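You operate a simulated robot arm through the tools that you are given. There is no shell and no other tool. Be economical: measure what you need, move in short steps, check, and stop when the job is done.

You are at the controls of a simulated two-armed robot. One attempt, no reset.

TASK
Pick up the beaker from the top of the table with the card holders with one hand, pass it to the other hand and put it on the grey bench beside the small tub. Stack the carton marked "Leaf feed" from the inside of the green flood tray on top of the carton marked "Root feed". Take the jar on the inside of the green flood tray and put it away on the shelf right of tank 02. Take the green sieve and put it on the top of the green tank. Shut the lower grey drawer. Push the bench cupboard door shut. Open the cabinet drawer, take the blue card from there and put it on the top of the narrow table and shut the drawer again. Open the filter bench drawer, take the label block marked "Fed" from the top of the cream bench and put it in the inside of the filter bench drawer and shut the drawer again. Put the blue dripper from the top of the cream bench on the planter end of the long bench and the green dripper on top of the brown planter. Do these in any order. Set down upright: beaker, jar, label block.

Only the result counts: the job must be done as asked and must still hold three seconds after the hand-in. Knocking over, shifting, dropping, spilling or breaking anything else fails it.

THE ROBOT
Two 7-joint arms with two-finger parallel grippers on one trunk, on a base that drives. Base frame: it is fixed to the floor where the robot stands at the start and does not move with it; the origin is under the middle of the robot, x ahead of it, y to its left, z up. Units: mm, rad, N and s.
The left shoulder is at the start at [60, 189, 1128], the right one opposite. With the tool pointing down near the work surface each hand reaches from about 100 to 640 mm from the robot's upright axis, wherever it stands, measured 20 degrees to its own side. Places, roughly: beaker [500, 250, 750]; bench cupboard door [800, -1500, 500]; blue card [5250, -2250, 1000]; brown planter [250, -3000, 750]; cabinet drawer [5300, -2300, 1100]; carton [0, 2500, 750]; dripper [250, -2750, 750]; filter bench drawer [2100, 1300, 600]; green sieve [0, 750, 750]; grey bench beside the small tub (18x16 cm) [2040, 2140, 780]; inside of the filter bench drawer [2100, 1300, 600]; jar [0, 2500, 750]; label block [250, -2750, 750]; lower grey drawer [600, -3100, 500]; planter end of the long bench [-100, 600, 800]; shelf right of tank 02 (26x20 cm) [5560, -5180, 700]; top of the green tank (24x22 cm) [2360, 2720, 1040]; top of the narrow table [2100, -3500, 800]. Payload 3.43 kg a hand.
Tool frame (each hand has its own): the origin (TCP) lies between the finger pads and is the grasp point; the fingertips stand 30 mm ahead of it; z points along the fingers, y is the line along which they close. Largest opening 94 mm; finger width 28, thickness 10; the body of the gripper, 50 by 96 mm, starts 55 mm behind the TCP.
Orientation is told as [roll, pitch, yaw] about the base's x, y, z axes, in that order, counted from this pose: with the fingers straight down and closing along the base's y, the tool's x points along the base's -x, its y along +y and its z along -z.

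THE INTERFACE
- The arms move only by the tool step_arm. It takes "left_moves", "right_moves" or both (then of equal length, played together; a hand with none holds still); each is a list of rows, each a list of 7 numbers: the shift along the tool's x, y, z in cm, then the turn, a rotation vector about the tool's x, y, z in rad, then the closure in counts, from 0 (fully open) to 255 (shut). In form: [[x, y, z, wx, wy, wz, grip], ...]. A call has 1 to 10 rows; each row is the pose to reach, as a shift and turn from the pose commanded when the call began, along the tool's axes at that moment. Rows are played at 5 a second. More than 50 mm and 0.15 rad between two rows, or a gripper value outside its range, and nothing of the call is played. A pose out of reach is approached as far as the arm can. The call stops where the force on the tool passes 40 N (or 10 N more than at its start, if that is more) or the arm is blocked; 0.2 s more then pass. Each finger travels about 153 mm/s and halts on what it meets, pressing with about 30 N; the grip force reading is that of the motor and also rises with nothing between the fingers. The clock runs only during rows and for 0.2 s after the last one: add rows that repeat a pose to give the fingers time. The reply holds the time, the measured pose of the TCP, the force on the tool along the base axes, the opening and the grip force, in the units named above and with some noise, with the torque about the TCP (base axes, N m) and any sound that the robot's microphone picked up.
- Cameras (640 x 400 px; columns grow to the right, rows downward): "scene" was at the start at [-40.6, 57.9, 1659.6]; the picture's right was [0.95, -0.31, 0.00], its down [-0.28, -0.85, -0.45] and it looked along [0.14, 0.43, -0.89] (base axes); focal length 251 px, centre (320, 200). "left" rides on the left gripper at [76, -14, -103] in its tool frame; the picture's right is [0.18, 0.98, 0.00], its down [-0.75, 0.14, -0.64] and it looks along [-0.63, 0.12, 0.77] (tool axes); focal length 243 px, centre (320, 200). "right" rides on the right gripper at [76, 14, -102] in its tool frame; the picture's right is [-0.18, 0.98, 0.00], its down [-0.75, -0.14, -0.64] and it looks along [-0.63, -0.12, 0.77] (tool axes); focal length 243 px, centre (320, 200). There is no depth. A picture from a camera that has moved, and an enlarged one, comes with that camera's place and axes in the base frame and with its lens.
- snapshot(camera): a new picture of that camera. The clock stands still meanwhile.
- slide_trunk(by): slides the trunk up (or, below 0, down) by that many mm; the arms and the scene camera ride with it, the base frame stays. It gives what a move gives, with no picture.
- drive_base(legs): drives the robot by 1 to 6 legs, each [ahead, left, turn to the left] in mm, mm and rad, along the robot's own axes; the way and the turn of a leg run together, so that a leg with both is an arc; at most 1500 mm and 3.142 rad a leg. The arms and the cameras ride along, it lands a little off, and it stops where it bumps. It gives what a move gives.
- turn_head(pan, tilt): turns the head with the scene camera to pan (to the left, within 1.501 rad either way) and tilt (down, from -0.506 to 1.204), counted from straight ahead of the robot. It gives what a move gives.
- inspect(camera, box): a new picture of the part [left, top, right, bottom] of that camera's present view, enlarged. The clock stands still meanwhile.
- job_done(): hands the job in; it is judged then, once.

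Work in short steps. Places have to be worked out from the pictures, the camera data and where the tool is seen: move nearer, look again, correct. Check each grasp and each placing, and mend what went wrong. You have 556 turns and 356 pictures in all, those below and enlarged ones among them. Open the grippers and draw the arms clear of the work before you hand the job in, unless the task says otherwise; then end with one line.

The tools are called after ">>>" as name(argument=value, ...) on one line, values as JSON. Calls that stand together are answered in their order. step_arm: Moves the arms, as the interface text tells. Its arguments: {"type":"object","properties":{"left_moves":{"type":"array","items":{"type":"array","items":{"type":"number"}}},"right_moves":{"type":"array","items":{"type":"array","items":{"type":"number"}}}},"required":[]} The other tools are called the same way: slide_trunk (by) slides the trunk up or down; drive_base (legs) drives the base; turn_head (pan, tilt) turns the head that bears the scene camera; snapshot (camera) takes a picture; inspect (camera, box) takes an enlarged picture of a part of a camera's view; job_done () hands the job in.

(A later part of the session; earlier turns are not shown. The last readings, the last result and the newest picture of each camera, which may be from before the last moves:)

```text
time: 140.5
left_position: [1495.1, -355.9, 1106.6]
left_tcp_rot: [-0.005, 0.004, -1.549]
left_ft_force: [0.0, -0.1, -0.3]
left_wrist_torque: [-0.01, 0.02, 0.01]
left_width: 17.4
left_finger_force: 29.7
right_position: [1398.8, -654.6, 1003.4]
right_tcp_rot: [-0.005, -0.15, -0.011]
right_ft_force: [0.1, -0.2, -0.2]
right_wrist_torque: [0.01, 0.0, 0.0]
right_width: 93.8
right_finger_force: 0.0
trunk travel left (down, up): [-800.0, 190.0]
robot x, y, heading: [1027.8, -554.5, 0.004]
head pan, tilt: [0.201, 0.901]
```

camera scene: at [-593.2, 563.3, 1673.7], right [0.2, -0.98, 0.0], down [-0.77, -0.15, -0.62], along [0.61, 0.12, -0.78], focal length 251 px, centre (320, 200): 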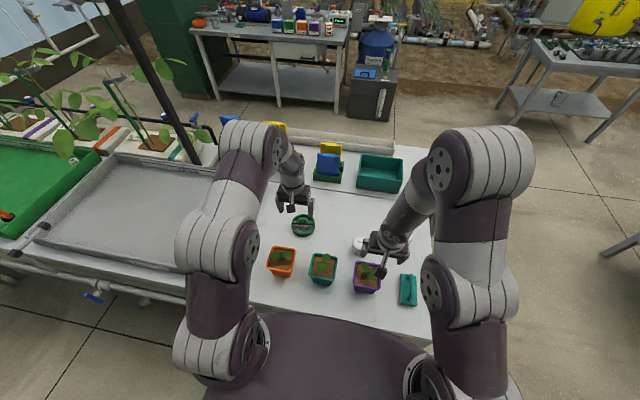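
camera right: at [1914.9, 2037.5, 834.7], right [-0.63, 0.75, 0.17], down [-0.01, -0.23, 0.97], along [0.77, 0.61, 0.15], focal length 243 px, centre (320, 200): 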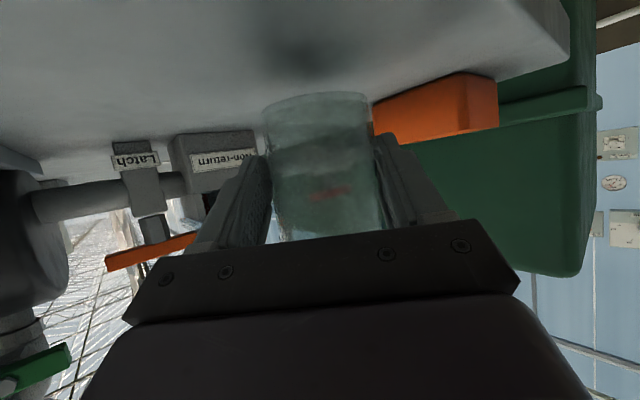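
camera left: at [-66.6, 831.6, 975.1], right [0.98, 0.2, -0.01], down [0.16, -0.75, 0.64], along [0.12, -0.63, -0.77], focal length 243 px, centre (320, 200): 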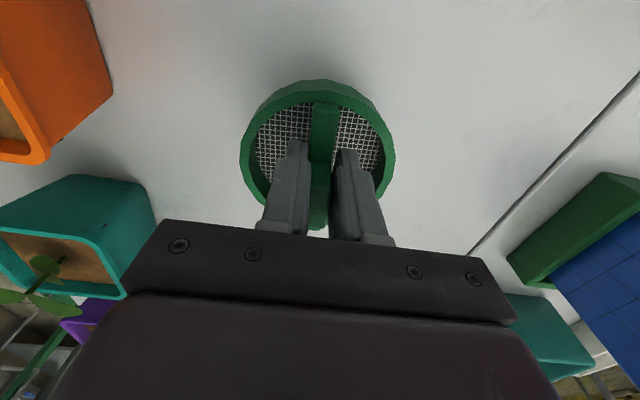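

>>> drive_base(legs=[[0, 1500, 0], [0, 1500, 0], [0, 200, 0]])

>>> turn_head(pan=0.1, tilt=0.5)

>>> snapshot(camera="scene")

```text
time: 156.2
left_position: [1434.0, 2870.6, 1107.4]
left_tcp_rot: [-0.007, 0.004, -1.533]
left_ft_force: [-0.3, 0.8, -0.4]
left_wrist_torque: [0.02, 0.01, 0.01]
left_width: 17.3
left_finger_force: 30.3
right_position: [1344.2, 2569.9, 1004.8]
right_tcp_rot: [-0.002, -0.149, 0.004]
right_ft_force: [0.6, 1.2, -0.7]
right_wrist_torque: [0.01, 0.0, -0.03]
right_width: 93.9
right_finger_force: 0.0
trunk travel left (down, up): [-800.0, 190.0]
robot x, y, heading: [970.5, 2657.6, 0.017]
head pan, tilt: [0.201, 0.901]
```

```text
time: 157.1
left_position: [1432.4, 2871.0, 1107.6]
left_tcp_rot: [-0.006, 0.005, -1.535]
left_ft_force: [-0.2, -0.3, -0.4]
left_wrist_torque: [0.02, 0.01, 0.03]
left_width: 17.2
left_finger_force: 30.3
right_position: [1342.8, 2569.5, 1003.8]
right_tcp_rot: [-0.004, -0.149, 0.004]
right_ft_force: [0.8, 0.7, -0.5]
right_wrist_torque: [0.02, -0.01, 0.01]
right_width: 93.9
right_finger_force: 0.1
trunk travel left (down, up): [-800.0, 190.0]
robot x, y, heading: [965.6, 2662.2, 0.012]
head pan, tilt: [0.099, 0.499]
```

```text
305 pictures are left
camera scene: at [998.3, 2668.3, 1707.4], right [0.11, -0.99, 0.0], down [-0.48, -0.05, -0.88], along [0.87, 0.1, -0.48], focal length 251 px, centre (320, 200)
```

scene: 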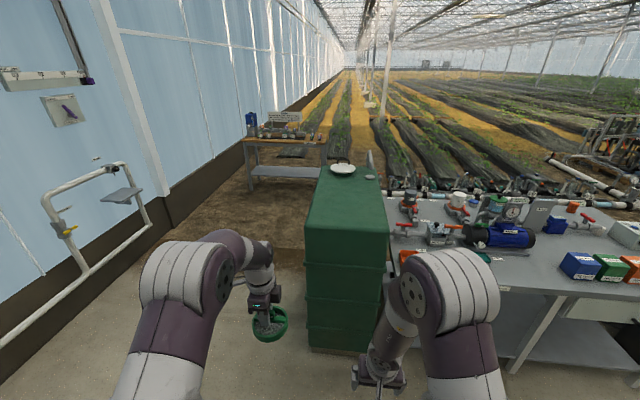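

The tank spans x 1935–2750, y 2470–2840; the spot is best reached from its left side. Drive round and face −y.

>>> drive_base(legs=[[0, 950, 0], [1220, 0, 0], [0, 0, -1.583]])

>>> turn_head(pan=0.1, tilt=0.6)

>>> snapshot(camera="scene")

```text
time: 171.6
left_position: [2350.6, 3110.9, 1107.6]
left_tcp_rot: [-0.008, 0.004, 3.114]
left_ft_force: [0.6, -1.2, -0.1]
left_wrist_torque: [-0.03, -0.01, 0.01]
left_width: 17.4
left_finger_force: 30.0
right_position: [2057.7, 3219.0, 1003.4]
right_tcp_rot: [-0.002, -0.148, -1.63]
right_ft_force: [-0.9, 0.5, -0.2]
right_wrist_torque: [0.04, 0.0, 0.0]
right_width: 93.7
right_finger_force: 0.1
trunk travel left (down, up): [-800.0, 190.0]
robot x, y, heading: [2170.6, 3589.3, -1.621]
head pan, tilt: [0.099, 0.499]
```

```text
time: 172.3
left_position: [2351.7, 3110.0, 1107.4]
left_tcp_rot: [-0.006, 0.003, 3.113]
left_ft_force: [0.4, -0.9, -0.4]
left_wrist_torque: [-0.02, -0.01, -0.01]
left_width: 17.4
left_finger_force: 30.0
right_position: [2057.3, 3219.2, 1003.9]
right_tcp_rot: [-0.004, -0.149, -1.63]
right_ft_force: [0.8, 0.0, -0.2]
right_wrist_torque: [0.0, 0.04, 0.0]
right_width: 94.2
right_finger_force: 0.1
trunk travel left (down, up): [-800.0, 190.0]
robot x, y, heading: [2171.5, 3585.4, -1.622]
head pan, tilt: [0.099, 0.6]
```

```text
304 pictures are left
camera scene: at [2178.9, 3557.2, 1698.4], right [-1.0, -0.05, 0.0], down [-0.03, 0.56, -0.83], along [0.04, -0.82, -0.56], focal length 251 px, centre (320, 200)
```

scene: 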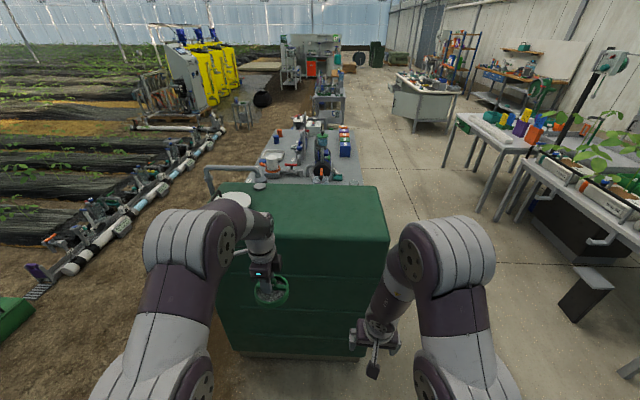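

Raise the trunk 80 mm for clearance above the tank and move forward.

>>> slide_trunk(by=80)

>>> drive_base(legs=[[385, 0, 0.05]])

>>> snapshot(camera="scene")

>>> snapshot(camera="left")

```text
time: 173.5
left_position: [2352.0, 3110.4, 1186.9]
left_tcp_rot: [-0.006, 0.003, 3.114]
left_ft_force: [0.8, 0.0, -0.4]
left_wrist_torque: [-0.01, 0.01, 0.0]
left_width: 17.5
left_finger_force: 30.5
right_position: [2056.2, 3217.9, 1082.7]
right_tcp_rot: [-0.003, -0.148, -1.63]
right_ft_force: [0.3, 0.1, -0.1]
right_wrist_torque: [-0.02, 0.01, 0.0]
right_width: 93.8
right_finger_force: 0.1
trunk travel left (down, up): [-880.0, 110.0]
robot x, y, heading: [2169.8, 3592.8, -1.616]
head pan, tilt: [0.099, 0.6]
```

```text
time: 175.9
left_position: [2356.8, 2737.4, 1187.4]
left_tcp_rot: [-0.004, 0.004, -3.133]
left_ft_force: [-0.2, -0.1, -1.5]
left_wrist_torque: [-0.02, 0.01, 0.01]
left_width: 17.4
left_finger_force: 30.2
right_position: [2059.7, 2834.8, 1083.3]
right_tcp_rot: [-0.003, -0.149, -1.594]
right_ft_force: [-0.7, 0.4, -0.8]
right_wrist_torque: [0.0, 0.01, 0.0]
right_width: 94.1
right_finger_force: 0.1
trunk travel left (down, up): [-880.0, 110.0]
robot x, y, heading: [2161.3, 3206.9, -1.591]
head pan, tilt: [0.099, 0.6]
```

```text
303 pictures are left
camera scene: at [2168.3, 3177.2, 1778.4], right [-1.0, -0.09, 0.0], down [-0.05, 0.56, -0.83], along [0.07, -0.82, -0.56], focal length 251 px, centre (320, 200)
```

scene: 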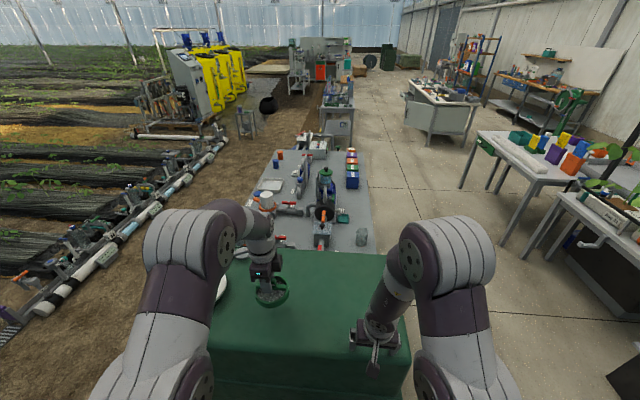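

```text
302 pictures are left
camera left: at [2430.6, 2751.6, 1291.1], right [0.19, -0.98, 0.0], down [-0.75, -0.15, 0.64], along [-0.63, -0.12, -0.77], focal length 243 px, centre (320, 200)
```

left: 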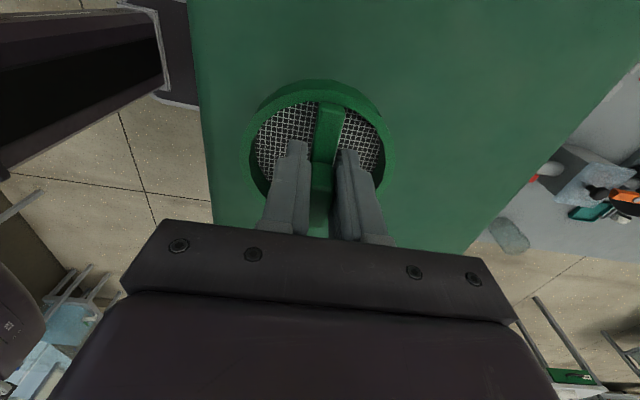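

Over the clear part of the tank top. Lower with the arm.

>>> step_arm(left_moves=[[0, 0, 4, 0, 0, 0, 255], [0, 0, 7, 0, 0, 0, 255], [0, 0, 8, 0, 0, 0, 255], [0, 0, 8, 0, 0, 0, 255]])

>>> step_arm(left_moves=[[0, 0, 0.3, 0, 0, 0, 255], [0, 0, 0.6, 0, 0, 0, 255], [0, 0, 0.9, 0, 0, 0, 255], [0, 0, 0.9, 0, 0, 0, 255]])

>>> snapshot(camera="left")

```text
time: 176.9
left_position: [2356.8, 2734.9, 1104.7]
left_tcp_rot: [-0.006, 0.002, -3.132]
left_ft_force: [0.3, -0.6, 0.0]
left_wrist_torque: [-0.01, 0.01, 0.0]
left_width: 17.4
left_finger_force: 30.5
right_position: [2058.8, 2834.2, 1083.4]
right_tcp_rot: [-0.006, -0.148, -1.595]
right_ft_force: [-0.2, -0.8, -0.1]
right_wrist_torque: [0.01, 0.04, -0.07]
right_width: 94.0
right_finger_force: 0.1
trunk travel left (down, up): [-880.0, 110.0]
robot x, y, heading: [2155.8, 3204.3, -1.581]
head pan, tilt: [0.099, 0.6]
```

```text
time: 177.8
left_position: [2356.4, 2733.8, 1104.1]
left_tcp_rot: [0.008, 0.007, -3.133]
left_ft_force: [-1.1, 6.7, 20.3]
left_wrist_torque: [0.44, 0.31, -0.05]
left_width: 17.7
left_finger_force: 30.0
right_position: [2057.9, 2835.3, 1084.6]
right_tcp_rot: [-0.003, -0.151, -1.594]
right_ft_force: [-0.5, 0.9, -0.6]
right_wrist_torque: [-0.02, -0.01, 0.03]
right_width: 94.3
right_finger_force: 0.1
trunk travel left (down, up): [-880.0, 110.0]
robot x, y, heading: [2159.1, 3206.3, -1.584]
head pan, tilt: [0.099, 0.6]
stopped in row 4 (left hand): the force on the tool passed its limit at 41 N (the readings are from after the stop); the commanded pose is now the measured one
```

```text
301 pictures are left
camera left: at [2430.4, 2750.7, 1207.1], right [0.19, -0.98, 0.01], down [-0.76, -0.14, 0.64], along [-0.63, -0.13, -0.77], focal length 243 px, centre (320, 200)
```

left: 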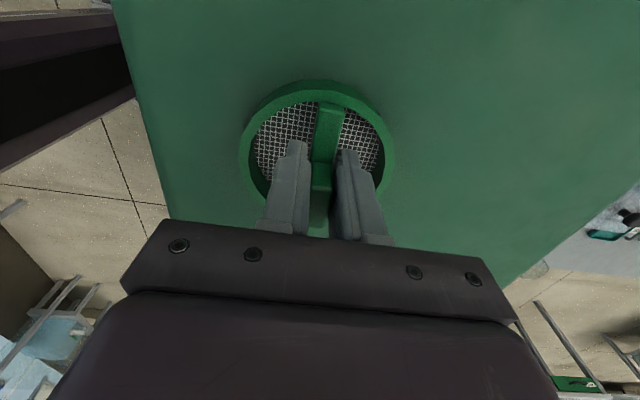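

Resting on the tank. Release partially and lift off.

>>> step_arm(left_moves=[[0, 0, -0.1, 0, 0, 0, 200], [0, 0, -0.1, 0, 0, 0, 150], [0, 0, -0.1, 0, 0, 0, 140], [0, 0, -2, 0, 0, 0, 140], [0, 0, -5, 0, 0, 0, 140], [0, 0, -10, 0, 0, 0, 60], [0, 0, -10, 0, 0, 0, 0]])

>>> snapshot(camera="left")

```text
time: 179.4
left_position: [2357.4, 2731.4, 1203.0]
left_tcp_rot: [0.002, 0.004, -3.133]
left_ft_force: [0.8, 0.1, 0.3]
left_wrist_torque: [0.03, 0.01, 0.02]
left_width: 94.2
left_finger_force: 0.1
right_position: [2059.5, 2833.2, 1083.1]
right_tcp_rot: [-0.005, -0.146, -1.595]
right_ft_force: [0.3, 0.9, 0.4]
right_wrist_torque: [0.06, -0.01, -0.01]
right_width: 93.9
right_finger_force: 0.1
trunk travel left (down, up): [-880.0, 110.0]
robot x, y, heading: [2160.3, 3205.6, -1.583]
head pan, tilt: [0.099, 0.6]
```

```text
300 pictures are left
camera left: at [2432.0, 2747.9, 1305.2], right [0.19, -0.98, 0.0], down [-0.75, -0.15, 0.64], along [-0.63, -0.13, -0.77], focal length 243 px, centre (320, 200)
```

left: 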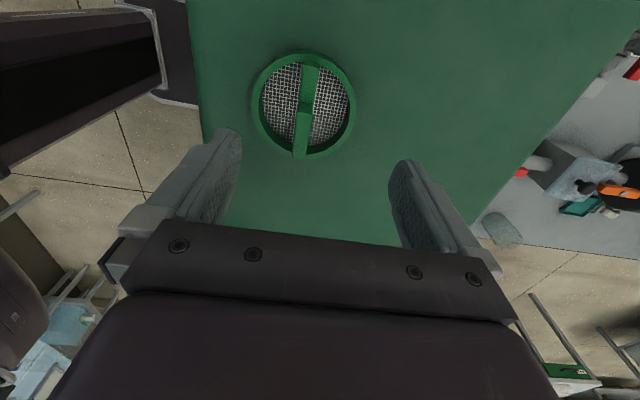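

Sieve placed. Back off, and look toward the flood tray from behind.

>>> drive_base(legs=[[-450, 0, 0]])

>>> step_arm(left_moves=[[0, 0, 0, 0, 0, -0.15, 0], [0, 0, 0, 0, 0, -0.3, 0], [0, 0, 0, 0, 0, -0.45, 0], [0, 0, 0, 0, 0, -0.6, 0], [0, 0, 0, 0, 0, -0.75, 0], [0, 0, 0, 0, 0, -0.9, 0], [0, 0, 0, 0, 0, -1.05, 0], [0, 0, 0, 0, 0, -1.2, 0], [0, 0, 0, 0, 0, -1.35, 0], [0, 0, 0, 0, 0, -1.5, 0]])

>>> slide_trunk(by=-80)

>>> turn_head(pan=-1.2, tilt=0.35)

>>> snapshot(camera="scene")

```text
time: 182.0
left_position: [2364.1, 3162.2, 1201.2]
left_tcp_rot: [0.003, 0.004, -3.13]
left_ft_force: [0.0, -0.1, -0.4]
left_wrist_torque: [0.01, -0.03, 0.0]
left_width: 94.0
left_finger_force: 0.0
right_position: [2064.6, 3263.4, 1083.2]
right_tcp_rot: [-0.005, -0.147, -1.593]
right_ft_force: [0.5, 0.4, -0.2]
right_wrist_torque: [-0.03, 0.06, 0.01]
right_width: 94.0
right_finger_force: 0.1
trunk travel left (down, up): [-880.0, 110.0]
robot x, y, heading: [2162.0, 3635.5, -1.582]
head pan, tilt: [0.099, 0.6]
```

```text
time: 184.2
left_position: [2363.0, 3162.5, 1201.6]
left_tcp_rot: [0.003, -0.007, -1.627]
left_ft_force: [0.8, 0.5, 0.0]
left_wrist_torque: [-0.01, -0.02, 0.01]
left_width: 94.2
left_finger_force: 0.0
right_position: [2064.5, 3265.2, 1084.0]
right_tcp_rot: [-0.006, -0.15, -1.594]
right_ft_force: [0.5, -0.1, 0.1]
right_wrist_torque: [0.01, 0.0, 0.0]
right_width: 93.9
right_finger_force: 0.1
trunk travel left (down, up): [-880.0, 110.0]
robot x, y, heading: [2162.1, 3636.6, -1.582]
head pan, tilt: [0.099, 0.6]
```

```text
time: 185.4
left_position: [2363.8, 3162.4, 1121.1]
left_tcp_rot: [0.004, -0.007, -1.633]
left_ft_force: [0.9, 0.5, 0.0]
left_wrist_torque: [0.02, 0.0, -0.03]
left_width: 94.1
left_finger_force: 0.0
right_position: [2064.7, 3263.9, 1003.6]
right_tcp_rot: [-0.004, -0.147, -1.594]
right_ft_force: [0.2, -0.8, -0.3]
right_wrist_torque: [-0.01, -0.01, -0.01]
right_width: 93.8
right_finger_force: 0.0
trunk travel left (down, up): [-800.0, 190.0]
robot x, y, heading: [2164.0, 3637.7, -1.587]
head pan, tilt: [0.099, 0.6]
```

```text
time: 186.8
left_position: [2362.9, 3162.6, 1121.5]
left_tcp_rot: [0.002, -0.005, -1.633]
left_ft_force: [1.6, -0.6, -0.7]
left_wrist_torque: [-0.02, 0.02, 0.01]
left_width: 94.1
left_finger_force: 0.1
right_position: [2063.9, 3264.6, 1003.8]
right_tcp_rot: [-0.003, -0.148, -1.594]
right_ft_force: [1.3, 0.4, -0.7]
right_wrist_torque: [-0.01, 0.02, 0.01]
right_width: 93.9
right_finger_force: 0.0
trunk travel left (down, up): [-800.0, 190.0]
robot x, y, heading: [2163.6, 3637.6, -1.581]
head pan, tilt: [-1.201, 0.351]
```

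```text
299 pictures are left
camera scene: at [2078.7, 3662.3, 1721.1], right [-0.35, 0.94, 0.0], down [0.32, 0.12, -0.94], along [-0.88, -0.33, -0.34], focal length 251 px, centre (320, 200)
```

scene: 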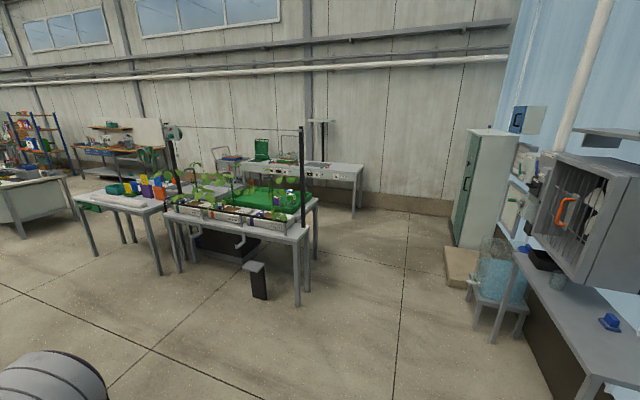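

The corridor behind the bench end (y 2800–4300) is free. Drive along it to stand behind the flood tray.

>>> drive_base(legs=[[0, -1100, 0], [0, -1100, 0]])

>>> turn_head(pan=0.0, tilt=0.6)

>>> snapshot(camera="scene")

```text
time: 197.6
left_position: [216.5, 3166.6, 1121.4]
left_tcp_rot: [0.003, -0.004, -1.583]
left_ft_force: [-0.3, 0.2, 0.3]
left_wrist_torque: [0.01, -0.01, 0.0]
left_width: 94.1
left_finger_force: 0.0
right_position: [-86.0, 3253.0, 1003.8]
right_tcp_rot: [-0.005, -0.148, -1.544]
right_ft_force: [0.5, 0.0, 0.3]
right_wrist_torque: [0.01, -0.07, 0.0]
right_width: 93.9
right_finger_force: 0.0
trunk travel left (down, up): [-800.0, 190.0]
robot x, y, heading: [-7.9, 3631.9, -1.533]
head pan, tilt: [-1.201, 0.351]
```

```text
time: 199.0
left_position: [217.8, 3167.3, 1121.4]
left_tcp_rot: [0.005, -0.005, -1.581]
left_ft_force: [-0.6, -1.3, -0.6]
left_wrist_torque: [0.02, 0.0, 0.01]
left_width: 93.8
left_finger_force: 0.0
right_position: [-86.8, 3253.9, 1004.1]
right_tcp_rot: [-0.005, -0.149, -1.543]
right_ft_force: [0.2, 0.1, 0.4]
right_wrist_torque: [-0.01, -0.02, -0.02]
right_width: 94.1
right_finger_force: 0.0
trunk travel left (down, up): [-800.0, 190.0]
robot x, y, heading: [-1.6, 3629.9, -1.534]
head pan, tilt: [0.0, 0.6]
```

```text
298 pictures are left
camera scene: at [-3.4, 3600.3, 1698.4], right [-1.0, -0.04, 0.0], down [-0.02, 0.56, -0.83], along [0.03, -0.82, -0.56], focal length 251 px, centre (320, 200)
```

scene: 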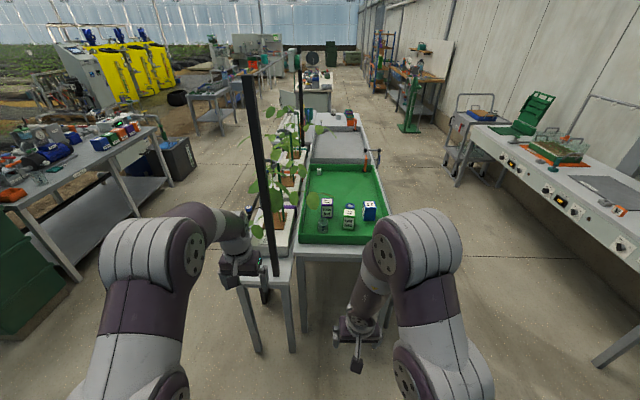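

>>> inspect(camera="scene", box=[280, 150, 410, 260])

```text
3.64 times, centred on (345, 205) of scene
camera zoom: at [-3.4, 3600.3, 1698.4], right [-1.0, -0.04, 0.0], down [-0.02, 0.56, -0.83], along [0.03, -0.82, -0.56], focal length 914 px, centre (229, 182)
```

zoom: 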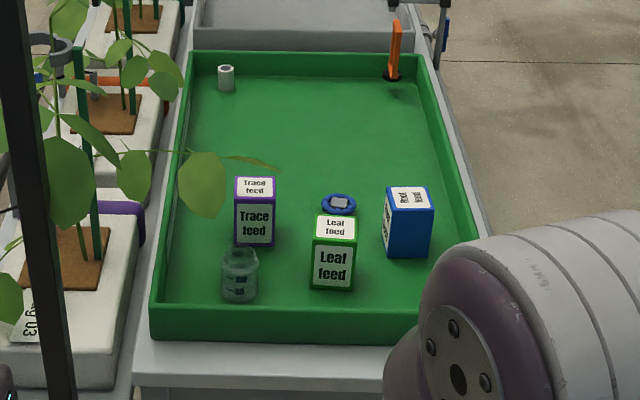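

Leaf feed ≈[-123, 2498], Root feed ≈[-245, 2421], jar ≈[18, 2561]; a tall pole stands at ≈[218, 2866]. I'll position at x≈-300 so the left arm stays clear of it.

>>> drive_base(legs=[[0, -300, -0.037], [500, 0, 0]])

>>> step_arm(right_moves=[[3, -2, 0, 0, 0.074, 0, 0], [6, -4, 0, 0, 0.148, 0, 0], [9, -6, 0, 0, 0.148, 0, 0], [9, -6, 0, 0, 0.148, 0, 0]])

>>> snapshot(camera="scene")

```text
time: 203.4
left_position: [-86.9, 2665.0, 1121.6]
left_tcp_rot: [0.006, -0.005, -1.616]
left_ft_force: [-0.6, 0.1, 0.4]
left_wrist_torque: [0.0, 0.03, 0.03]
left_width: 94.1
left_finger_force: 0.2
right_position: [-386.4, 2762.2, 1003.4]
right_tcp_rot: [-0.003, -0.149, -1.578]
right_ft_force: [0.5, -0.1, 0.7]
right_wrist_torque: [0.0, 0.03, 0.03]
right_width: 94.1
right_finger_force: 0.1
trunk travel left (down, up): [-800.0, 190.0]
robot x, y, heading: [-291.3, 3136.1, -1.567]
head pan, tilt: [0.0, 0.6]
```

```text
time: 204.4
left_position: [-86.3, 2665.3, 1121.6]
left_tcp_rot: [0.003, -0.005, -1.617]
left_ft_force: [0.3, -0.4, 0.1]
left_wrist_torque: [-0.03, 0.03, 0.0]
left_width: 93.9
left_finger_force: 0.0
right_position: [-447.5, 2851.5, 991.7]
right_tcp_rot: [-0.006, 0.0, -1.579]
right_ft_force: [0.7, 0.1, 0.1]
right_wrist_torque: [0.02, 0.0, 0.01]
right_width: 93.9
right_finger_force: 0.0
trunk travel left (down, up): [-800.0, 190.0]
robot x, y, heading: [-291.7, 3132.3, -1.563]
head pan, tilt: [0.0, 0.6]
```

```text
296 pictures are left
camera scene: at [-291.5, 3105.5, 1698.4], right [-1.0, 0.0, 0.0], down [0.0, 0.57, -0.82], along [0.0, -0.82, -0.57], focal length 251 px, centre (320, 200)
```

scene: 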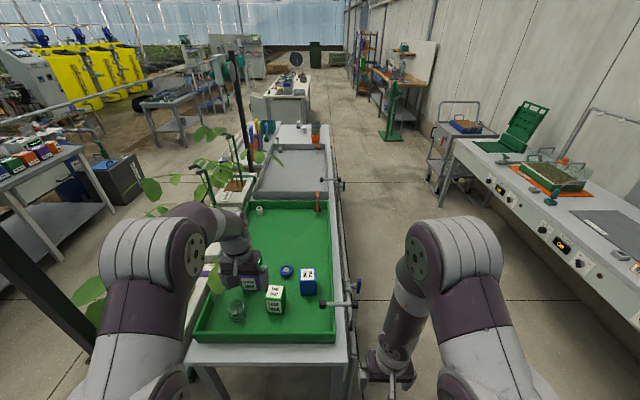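

>>> drive_base(legs=[[125, 0, -0.006]])

>>> step_arm(left_moves=[[0, -1, 3, 0, 0, -0.03, 0], [0, -2, 6, 0, 0, -0.05, 0], [0, -3, 9, 0, 0, -0.05, 0], [0, -3, 12, 0, 0, -0.05, 0], [0, -3, 12, 0, 0, -0.05, 0]])

>>> snapshot(camera="left")

```text
time: 205.7
left_position: [-89.1, 2541.3, 1122.4]
left_tcp_rot: [0.004, -0.005, -1.622]
left_ft_force: [-0.4, -0.9, -0.1]
left_wrist_torque: [-0.01, -0.03, 0.02]
left_width: 94.2
left_finger_force: 0.0
right_position: [-447.3, 2730.1, 991.8]
right_tcp_rot: [-0.006, -0.001, -1.585]
right_ft_force: [-0.5, 0.8, 0.2]
right_wrist_torque: [0.01, 0.0, 0.0]
right_width: 94.0
right_finger_force: 0.3
trunk travel left (down, up): [-800.0, 190.0]
robot x, y, heading: [-290.0, 3015.0, -1.572]
head pan, tilt: [0.0, 0.6]
```

```text
time: 206.9
left_position: [-119.9, 2541.0, 1001.6]
left_tcp_rot: [0.005, -0.007, -1.569]
left_ft_force: [-0.1, 1.1, -0.1]
left_wrist_torque: [-0.03, 0.03, 0.01]
left_width: 93.9
left_finger_force: 0.0
right_position: [-448.2, 2730.2, 991.7]
right_tcp_rot: [-0.005, 0.001, -1.584]
right_ft_force: [-0.8, 0.3, -0.9]
right_wrist_torque: [-0.01, 0.03, 0.0]
right_width: 94.1
right_finger_force: 0.1
trunk travel left (down, up): [-800.0, 190.0]
robot x, y, heading: [-291.8, 3014.1, -1.571]
head pan, tilt: [0.0, 0.6]
```

```text
295 pictures are left
camera left: at [-135.6, 2619.7, 1103.7], right [0.98, 0.18, 0.0], down [0.14, -0.75, 0.65], along [0.12, -0.64, -0.76], focal length 243 px, centre (320, 200)
```

left: 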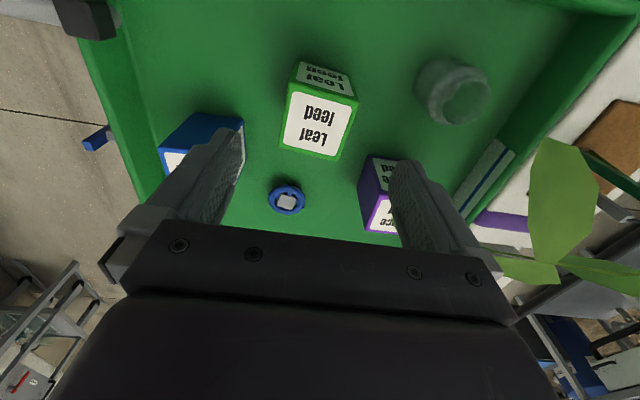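

>>> step_arm(left_moves=[[-1, 0.1, 3, 0, 0, 0, 0], [-2, 0.2, 6, 0, 0, 0, 0], [-2.2, 0.2, 8, 0, 0, 0, 0], [-2.2, 0.2, 8, 0, 0, 0, 0]])

>>> snapshot(camera="left")

```text
time: 207.9
left_position: [-115.6, 2516.8, 918.7]
left_tcp_rot: [0.005, -0.006, -1.571]
left_ft_force: [0.6, -0.6, -0.3]
left_wrist_torque: [-0.01, 0.03, -0.02]
left_width: 93.8
left_finger_force: 0.1
right_position: [-448.0, 2728.8, 991.5]
right_tcp_rot: [-0.006, 0.0, -1.585]
right_ft_force: [-0.1, 0.9, 0.6]
right_wrist_torque: [0.01, 0.04, -0.02]
right_width: 94.0
right_finger_force: 0.2
trunk travel left (down, up): [-800.0, 190.0]
robot x, y, heading: [-294.2, 3013.4, -1.569]
head pan, tilt: [0.0, 0.6]
```

```text
294 pictures are left
camera left: at [-132.8, 2595.6, 1022.2], right [0.98, 0.18, 0.0], down [0.14, -0.75, 0.65], along [0.12, -0.64, -0.76], focal length 243 px, centre (320, 200)
```

left: 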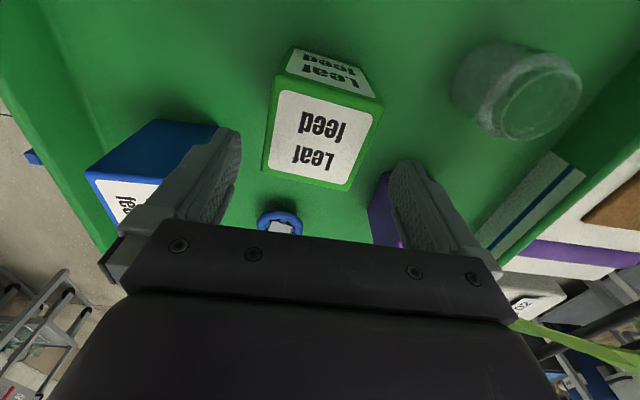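

Aligned: carton ~65 mm wide. Descend and close.

>>> step_arm(left_moves=[[0.1, -0.2, 3, 0, 0, 0, 0], [0.2, -0.3, 6, 0, 0, 0, 0], [0.2, -0.3, 7.8, 0, 0, 0, 0], [0.2, -0.3, 7.8, 0, 0, 0, 0]])

>>> snapshot(camera="left")

```text
time: 208.9
left_position: [-117.6, 2520.1, 843.8]
left_tcp_rot: [0.003, -0.005, -1.569]
left_ft_force: [-0.2, -0.2, -0.5]
left_wrist_torque: [0.01, -0.01, 0.01]
left_width: 93.9
left_finger_force: 0.0
right_position: [-447.8, 2730.2, 991.8]
right_tcp_rot: [-0.004, 0.001, -1.585]
right_ft_force: [0.7, 0.0, -0.5]
right_wrist_torque: [-0.01, 0.01, 0.0]
right_width: 94.1
right_finger_force: 0.1
trunk travel left (down, up): [-800.0, 190.0]
robot x, y, heading: [-292.3, 3014.5, -1.575]
head pan, tilt: [0.0, 0.6]
```

```text
293 pictures are left
camera left: at [-135.1, 2599.1, 945.6], right [0.98, 0.18, 0.0], down [0.14, -0.75, 0.65], along [0.12, -0.64, -0.76], focal length 243 px, centre (320, 200)
```

left: 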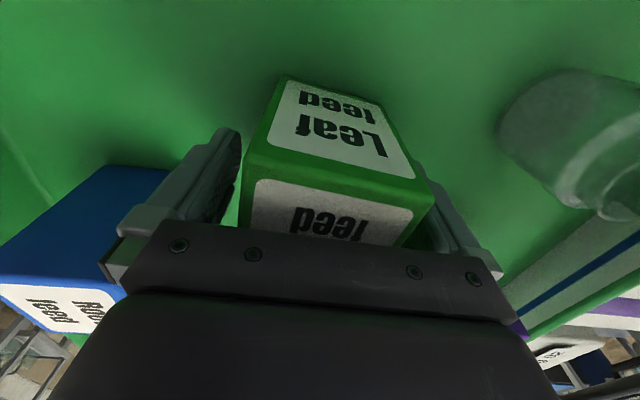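

>>> step_arm(left_moves=[[0, 0.3, 0, 0, 0, 0, 0], [0, 0.3, 0, 0, 0, 0, 60], [0, 0.3, 0, 0, 0, 0, 120], [0, 0.3, 0, 0, 0, 0, 150], [0, 0.3, 0, 0, 0, 0, 150]])

>>> step_arm(left_moves=[[0, 0, -4, 0, 0, 0, 150], [0, 0, -8, 0, 0, 0, 150], [0, 0, -12, 0, 0, 0, 150], [0, 0, -12, 0, 0, 0, 150]])

>>> snapshot(camera="left")

>>> turn_head(pan=0.0, tilt=0.85)

>>> snapshot(camera="scene")

```text
time: 210.1
left_position: [-115.5, 2522.2, 843.4]
left_tcp_rot: [0.003, -0.007, -1.571]
left_ft_force: [0.1, -0.5, 1.1]
left_wrist_torque: [0.0, 0.14, -0.04]
left_width: 70.3
left_finger_force: 30.2
right_position: [-447.6, 2728.6, 991.0]
right_tcp_rot: [-0.006, 0.001, -1.585]
right_ft_force: [0.2, -0.3, -0.2]
right_wrist_torque: [-0.01, 0.0, 0.01]
right_width: 93.8
right_finger_force: 0.0
trunk travel left (down, up): [-800.0, 190.0]
robot x, y, heading: [-294.0, 3015.3, -1.576]
head pan, tilt: [0.0, 0.6]
```

```text
time: 211.1
left_position: [-116.4, 2522.4, 963.8]
left_tcp_rot: [0.004, -0.003, -1.571]
left_ft_force: [-0.2, 0.3, -3.8]
left_wrist_torque: [-0.03, -0.03, 0.03]
left_width: 70.4
left_finger_force: 30.2
right_position: [-447.0, 2729.4, 990.7]
right_tcp_rot: [-0.005, 0.002, -1.585]
right_ft_force: [-0.2, 0.4, -0.5]
right_wrist_torque: [0.0, 0.0, 0.01]
right_width: 93.6
right_finger_force: 0.1
trunk travel left (down, up): [-800.0, 190.0]
robot x, y, heading: [-292.2, 3012.2, -1.579]
head pan, tilt: [0.0, 0.6]
```

```text
292 pictures are left
camera left: at [-133.5, 2599.8, 1067.0], right [0.98, 0.18, 0.0], down [0.14, -0.75, 0.65], along [0.12, -0.63, -0.76], focal length 243 px, centre (320, 200)
```

left: 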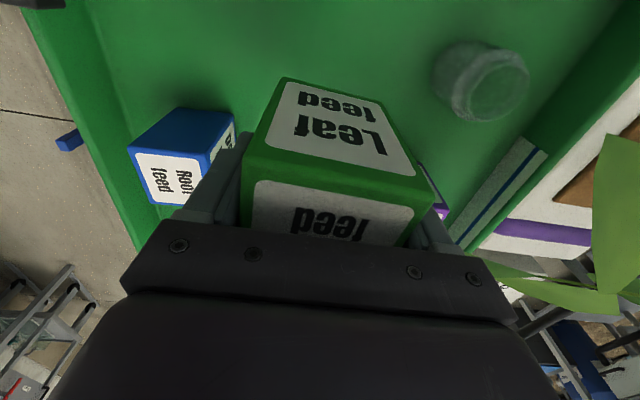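

```text
time: 211.9
left_position: [-117.6, 2523.2, 963.9]
left_tcp_rot: [0.003, -0.005, -1.571]
left_ft_force: [-0.2, -0.2, -2.4]
left_wrist_torque: [-0.01, 0.01, -0.02]
left_width: 70.3
left_finger_force: 30.1
right_position: [-447.0, 2729.4, 991.5]
right_tcp_rot: [-0.006, 0.001, -1.585]
right_ft_force: [0.2, -0.8, -0.5]
right_wrist_torque: [-0.02, 0.0, 0.02]
right_width: 94.0
right_finger_force: 0.2
trunk travel left (down, up): [-800.0, 190.0]
robot x, y, heading: [-287.4, 3009.3, -1.571]
head pan, tilt: [0.0, 0.85]
```

```text
291 pictures are left
camera scene: at [-291.7, 2992.6, 1677.5], right [-1.0, 0.0, 0.0], down [0.0, 0.75, -0.66], along [0.0, -0.66, -0.75], focal length 251 px, centre (320, 200)
```

scene: 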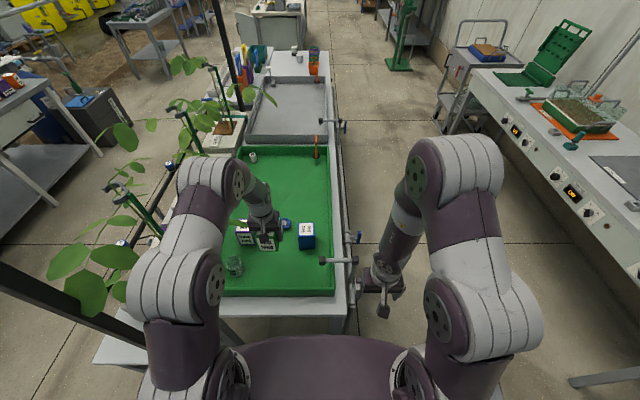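

Held. Zoom in on the Root feed carton to get its position and turn.

>>> inspect(camera="scene", box=[240, 200, 340, 270])

```text
5.71 times, centred on (290, 235) of scene
camera zoom: at [-291.7, 2992.6, 1677.5], right [-1.0, 0.0, 0.0], down [0.0, 0.75, -0.66], along [0.0, -0.66, -0.75], focal length 1436 px, centre (491, 0)
```

zoom: 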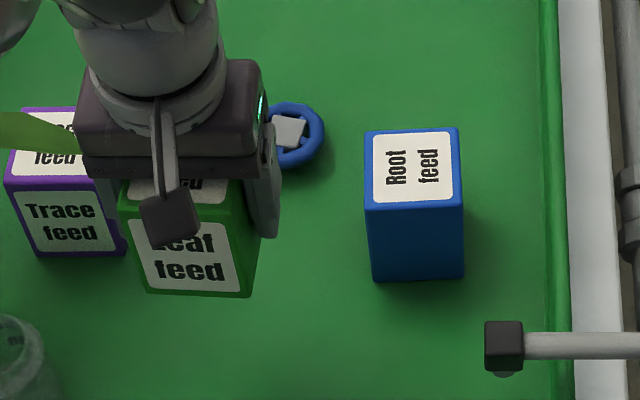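

Root's top centre ≈[-239, 2438], top z ≈ 870. Move the Leaf carton above it.

>>> step_arm(left_moves=[[0, 0, -2.5, 0, 0, 0, 150], [-2, -3, -2.5, 0, 0, 0, 150], [-4, -6, -2.5, 0, 0, 0, 150], [-6, -9, -2.5, 0, 0, 0, 150], [-8.2, -12.2, -2.5, 0, 0, 0, 150], [-8.2, -12.2, -2.5, 0, 0, 0, 150]])

>>> inspect(camera="scene", box=[240, 190, 360, 280])

>>> snapshot(camera="left")

```text
time: 213.3
left_position: [-239.5, 2438.1, 989.5]
left_tcp_rot: [0.003, -0.006, -1.57]
left_ft_force: [0.1, -0.6, -2.3]
left_wrist_torque: [-0.01, 0.01, -0.02]
left_width: 70.2
left_finger_force: 29.6
right_position: [-448.2, 2730.1, 992.2]
right_tcp_rot: [-0.004, 0.001, -1.586]
right_ft_force: [-0.2, 0.0, 0.4]
right_wrist_torque: [0.0, 0.02, 0.01]
right_width: 94.1
right_finger_force: 0.2
trunk travel left (down, up): [-800.0, 190.0]
robot x, y, heading: [-292.9, 3008.8, -1.572]
head pan, tilt: [0.0, 0.85]
```

```text
4.44 times, centred on (300, 235) of scene
camera zoom: at [-291.0, 2993.4, 1677.5], right [-1.0, 0.0, 0.0], down [0.0, 0.75, -0.66], along [0.0, -0.66, -0.75], focal length 1117 px, centre (409, 44)
```

zoom: 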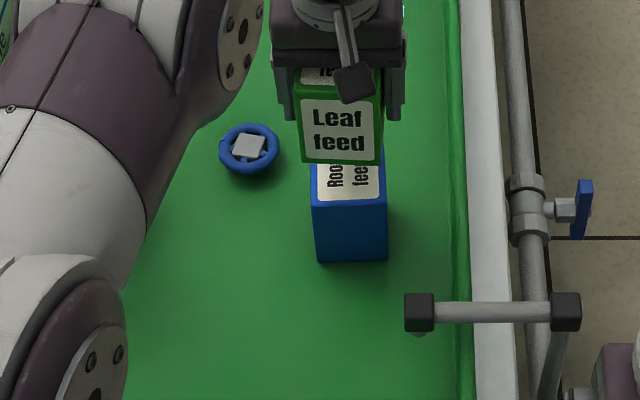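

```text
288 pictures are left
camera left: at [-255.0, 2515.6, 1092.3], right [0.98, 0.18, 0.0], down [0.14, -0.75, 0.65], along [0.12, -0.63, -0.76], focal length 243 px, centre (320, 200)
```

left: 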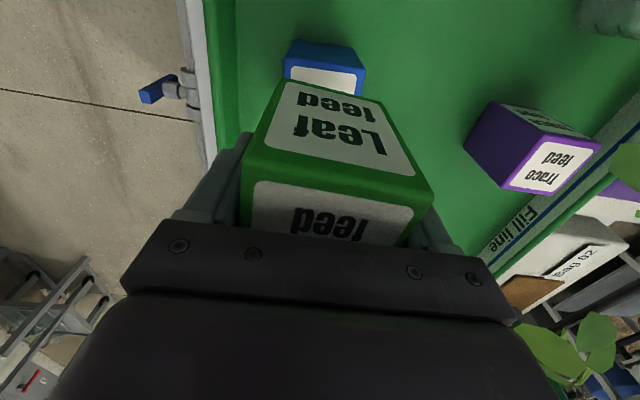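

Nearly aligned. Lower 40 mm and compare edges again.

>>> step_arm(left_moves=[[0.2, 0, 2, 0, 0, 0, 150], [0.3, 0, 4, 0, 0, 0, 150], [0.3, 0, 4, 0, 0, 0, 150]])

>>> inspect(camera="scene", box=[260, 200, 340, 260])

```text
time: 214.1
left_position: [-240.1, 2441.0, 950.0]
left_tcp_rot: [0.004, -0.005, -1.572]
left_ft_force: [-1.1, 0.5, -2.8]
left_wrist_torque: [-0.01, 0.04, 0.02]
left_width: 70.3
left_finger_force: 29.8
right_position: [-447.4, 2729.1, 991.0]
right_tcp_rot: [-0.003, 0.001, -1.586]
right_ft_force: [-0.1, 0.5, 0.1]
right_wrist_torque: [0.0, -0.02, 0.02]
right_width: 94.0
right_finger_force: 0.0
trunk travel left (down, up): [-800.0, 190.0]
robot x, y, heading: [-290.9, 3010.9, -1.57]
head pan, tilt: [0.0, 0.85]
```

```text
6.67 times, centred on (300, 230) of scene
camera zoom: at [-292.1, 2992.7, 1677.5], right [-1.0, 0.0, 0.0], down [0.0, 0.75, -0.66], along [0.0, -0.66, -0.75], focal length 1675 px, centre (453, 0)
```

zoom: 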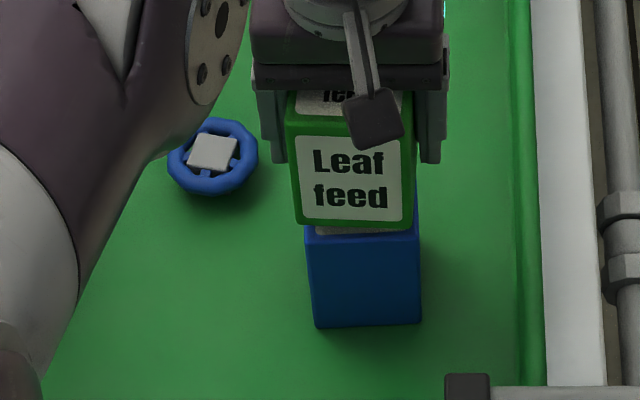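

>>> step_arm(left_moves=[[-0.1, -0.4, 0.3, 0, 0, 0, 150], [-0.1, -0.4, 0.7, 0, 0, 0, 150], [-0.1, -0.4, 1.0, 0, 0, 0, 150], [-0.1, -0.4, 1.0, 0, 0, 0, 150]])

>>> step_arm(left_moves=[[0, 0, 0.3, 0, 0, 0, 150], [0, 0, 0.6, 0, 0, 0, 150], [0, 0, 0.6, 0, 0, 0, 150]])

>>> inspect(camera="scene", box=[260, 200, 340, 260])

```text
time: 215.1
left_position: [-242.6, 2440.9, 938.9]
left_tcp_rot: [0.003, -0.006, -1.573]
left_ft_force: [0.0, 0.1, -4.3]
left_wrist_torque: [-0.02, 0.0, 0.02]
left_width: 69.7
left_finger_force: 30.2
right_position: [-448.6, 2728.9, 992.2]
right_tcp_rot: [-0.003, -0.001, -1.586]
right_ft_force: [-0.6, -0.1, 0.4]
right_wrist_torque: [-0.01, 0.02, 0.0]
right_width: 94.1
right_finger_force: 0.1
trunk travel left (down, up): [-800.0, 190.0]
robot x, y, heading: [-295.2, 3012.7, -1.572]
head pan, tilt: [0.0, 0.85]
```

```text
time: 215.9
left_position: [-242.4, 2442.3, 936.1]
left_tcp_rot: [0.002, -0.015, -1.571]
left_ft_force: [3.1, -3.7, 27.8]
left_wrist_torque: [0.05, 0.39, -0.31]
left_width: 70.1
left_finger_force: 30.0
right_position: [-447.8, 2730.5, 992.5]
right_tcp_rot: [-0.005, -0.001, -1.584]
right_ft_force: [1.1, -0.3, 0.1]
right_wrist_torque: [-0.01, -0.03, 0.03]
right_width: 94.0
right_finger_force: 0.0
trunk travel left (down, up): [-800.0, 190.0]
robot x, y, heading: [-291.5, 3011.3, -1.576]
head pan, tilt: [0.0, 0.85]
```

```text
6.67 times, centred on (300, 230) of scene
camera zoom: at [-291.3, 2996.8, 1677.9], right [-1.0, 0.0, 0.0], down [0.0, 0.75, -0.66], along [0.0, -0.66, -0.75], focal length 1675 px, centre (453, 0)
```

zoom: 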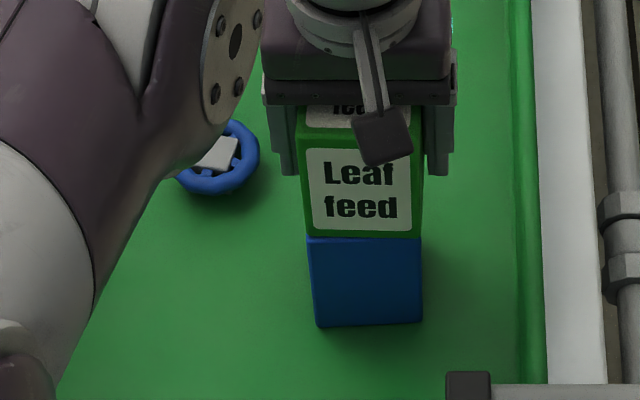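

Contact with 28 N and the edges line up well. Ease off, release and rise.

>>> step_arm(left_moves=[[0, 0, -0.3, 0, 0, 0, 150], [0, 0, -0.3, 0, 0, 0, 60], [0, 0, -0.3, 0, 0, 0, 0], [0, 0, -0.3, 0, 0, 0, 0], [0, 0, -3, 0, 0, 0, 0], [0, 0, -7, 0, 0, 0, 0], [0, 0, -11, 0, 0, 0, 0]])

>>> inspect(camera="scene", box=[210, 190, 370, 290])

```text
time: 217.5
left_position: [-245.7, 2445.2, 1042.6]
left_tcp_rot: [0.005, -0.005, -1.57]
left_ft_force: [-0.1, 0.5, 0.4]
left_wrist_torque: [-0.02, -0.02, 0.02]
left_width: 93.8
left_finger_force: 0.1
right_position: [-448.0, 2729.8, 992.4]
right_tcp_rot: [-0.004, 0.0, -1.586]
right_ft_force: [1.1, 0.0, -0.2]
right_wrist_torque: [-0.03, -0.02, 0.01]
right_width: 93.9
right_finger_force: 0.2
trunk travel left (down, up): [-800.0, 190.0]
robot x, y, heading: [-290.1, 3014.6, -1.572]
head pan, tilt: [0.0, 0.85]
```

```text
4.00 times, centred on (290, 240) of scene
camera zoom: at [-292.2, 2993.0, 1677.4], right [-1.0, 0.0, 0.0], down [0.0, 0.75, -0.66], along [0.0, -0.66, -0.75], focal length 1005 px, centre (440, 40)
```

zoom: 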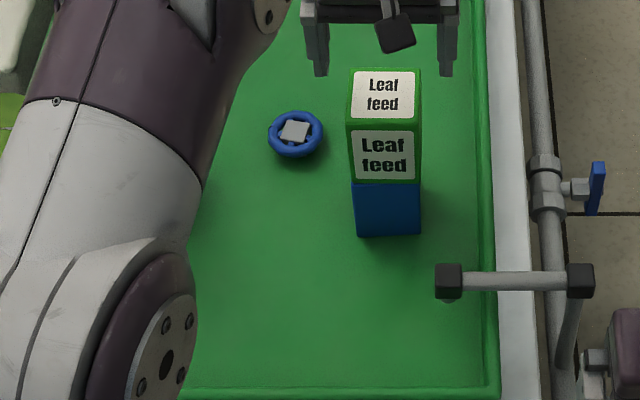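

Stack looks square. Now the jar: move the left hand toward it at height and look.

>>> step_arm(left_moves=[[2.2, 3.5, 0, 0, 0, 0, 0], [4.4, 7, 0, 0, 0, 0, 0], [6.6, 10.5, 0, 0, 0, 0, 0], [8.8, 14, 0, 0, 0, 0, 0], [11, 17.5, 0, 0, 0, 0, 0], [13.2, 21, 0, 0, 0, 0, 0], [14, 23, 1, 0, 0, 0, 0], [14, 23, 1, 0, 0, 0, 0]])

>>> snapshot(camera="left")

>>> turn_head(pan=0.5, tilt=0.9)

>>> snapshot(camera="scene")

```text
time: 219.3
left_position: [-13.3, 2584.1, 1036.1]
left_tcp_rot: [0.005, -0.007, -1.572]
left_ft_force: [-0.5, -0.1, -0.6]
left_wrist_torque: [-0.01, 0.0, 0.0]
left_width: 94.1
left_finger_force: 0.0
right_position: [-447.7, 2729.8, 991.7]
right_tcp_rot: [-0.003, 0.0, -1.585]
right_ft_force: [0.8, -0.3, 0.5]
right_wrist_torque: [0.01, 0.0, -0.01]
right_width: 94.1
right_finger_force: 0.1
trunk travel left (down, up): [-800.0, 190.0]
robot x, y, heading: [-291.5, 3017.0, -1.573]
head pan, tilt: [0.0, 0.85]
```

```text
284 pictures are left
camera left: at [-29.1, 2661.8, 1138.7], right [0.98, 0.18, 0.0], down [0.14, -0.75, 0.65], along [0.12, -0.63, -0.76], focal length 243 px, centre (320, 200)
```

left: 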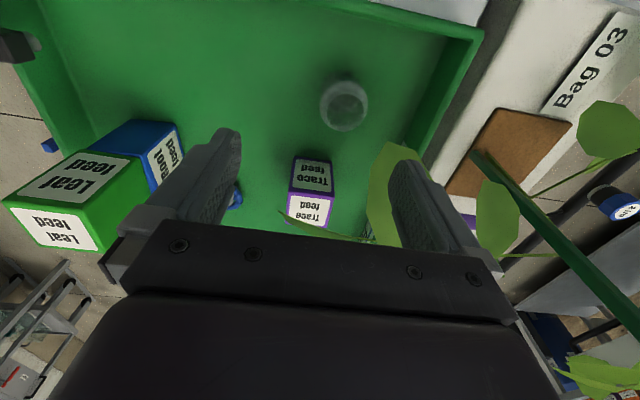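

```text
time: 220.2
left_position: [-12.3, 2583.2, 1036.2]
left_tcp_rot: [0.003, -0.005, -1.571]
left_ft_force: [0.0, 0.4, 0.2]
left_wrist_torque: [0.0, 0.0, 0.01]
left_width: 94.2
left_finger_force: 0.0
right_position: [-448.8, 2729.7, 991.7]
right_tcp_rot: [-0.005, 0.001, -1.585]
right_ft_force: [-0.8, 0.1, 0.0]
right_wrist_torque: [0.0, -0.01, -0.01]
right_width: 94.0
right_finger_force: 0.0
trunk travel left (down, up): [-800.0, 190.0]
robot x, y, heading: [-293.1, 3013.8, -1.576]
head pan, tilt: [0.499, 0.901]
```

```text
283 pictures are left
camera scene: at [-255.7, 3004.8, 1673.6], right [-0.88, -0.48, 0.0], down [-0.37, 0.69, -0.62], along [0.3, -0.55, -0.78], focal length 251 px, centre (320, 200)
```

scene: 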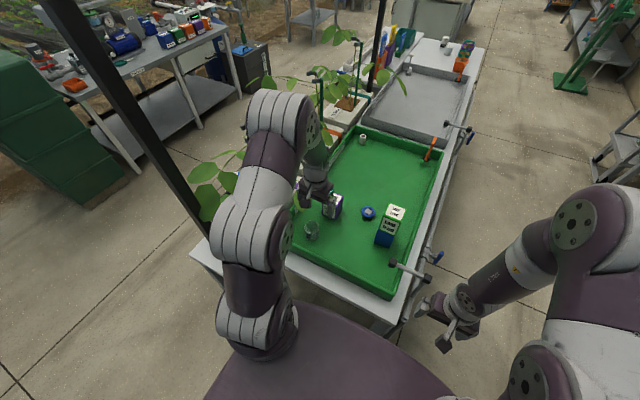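

>>> step_arm(left_moves=[[-0.5, 1.2, 3, 0, 0, 0, 0], [-1, 2.4, 6, 0, 0, 0, 0], [-1.5, 3.5, 9, 0, 0, 0, 0], [-1.5, 3.5, 10.5, 0, 0, 0, 0], [-1.5, 3.5, 10.5, 0, 0, 0, 0]])

>>> snapshot(camera="left")

```text
time: 221.4
left_position: [23.2, 2569.0, 928.6]
left_tcp_rot: [0.003, -0.006, -1.572]
left_ft_force: [0.1, -0.5, 0.7]
left_wrist_torque: [-0.03, 0.01, -0.01]
left_width: 94.3
left_finger_force: 0.1
right_position: [-447.4, 2729.7, 990.6]
right_tcp_rot: [-0.002, -0.001, -1.585]
right_ft_force: [0.4, -0.6, -0.1]
right_wrist_torque: [0.0, 0.01, 0.01]
right_width: 93.9
right_finger_force: 0.1
trunk travel left (down, up): [-800.0, 190.0]
robot x, y, heading: [-289.8, 3013.4, -1.57]
head pan, tilt: [0.499, 0.901]
```

```text
282 pictures are left
camera left: at [7.2, 2646.1, 1030.5], right [0.98, 0.18, 0.0], down [0.14, -0.75, 0.65], along [0.12, -0.64, -0.76], focal length 243 px, centre (320, 200)
```

left: 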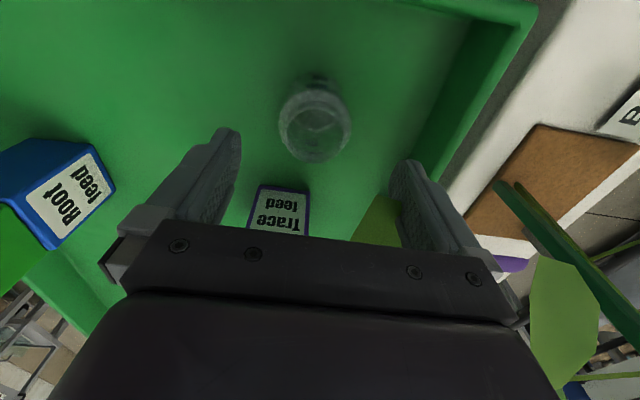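

>>> step_arm(left_moves=[[-0.3, -0.4, 3, 0, 0, 0, 0], [-0.3, -0.4, 6, 0, 0, 0, 0], [-0.3, -0.4, 9, 0, 0, 0, 0], [-0.3, -0.4, 10, 0, 0, 0, 0], [-0.3, -0.4, 10, 0, 0, 0, 0]])

>>> snapshot(camera="left")

```text
time: 222.6
left_position: [21.2, 2563.8, 828.2]
left_tcp_rot: [0.004, -0.006, -1.57]
left_ft_force: [-0.7, 0.0, -0.8]
left_wrist_torque: [0.01, -0.06, 0.04]
left_width: 94.2
left_finger_force: 0.0
right_position: [-448.0, 2730.1, 992.4]
right_tcp_rot: [-0.005, 0.0, -1.585]
right_ft_force: [-0.4, -0.5, 0.1]
right_wrist_torque: [-0.03, 0.0, -0.03]
right_width: 93.9
right_finger_force: 0.0
trunk travel left (down, up): [-800.0, 190.0]
robot x, y, heading: [-295.8, 3015.0, -1.572]
head pan, tilt: [0.499, 0.901]
```

```text
281 pictures are left
camera left: at [4.6, 2641.5, 930.9], right [0.98, 0.18, 0.0], down [0.14, -0.75, 0.65], along [0.12, -0.64, -0.76], focal length 243 px, centre (320, 200)
```

left: 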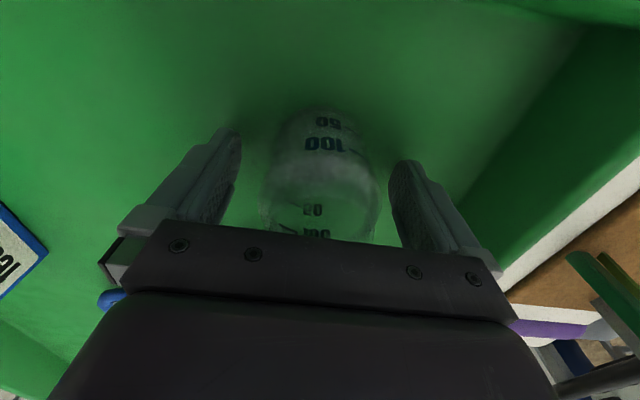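

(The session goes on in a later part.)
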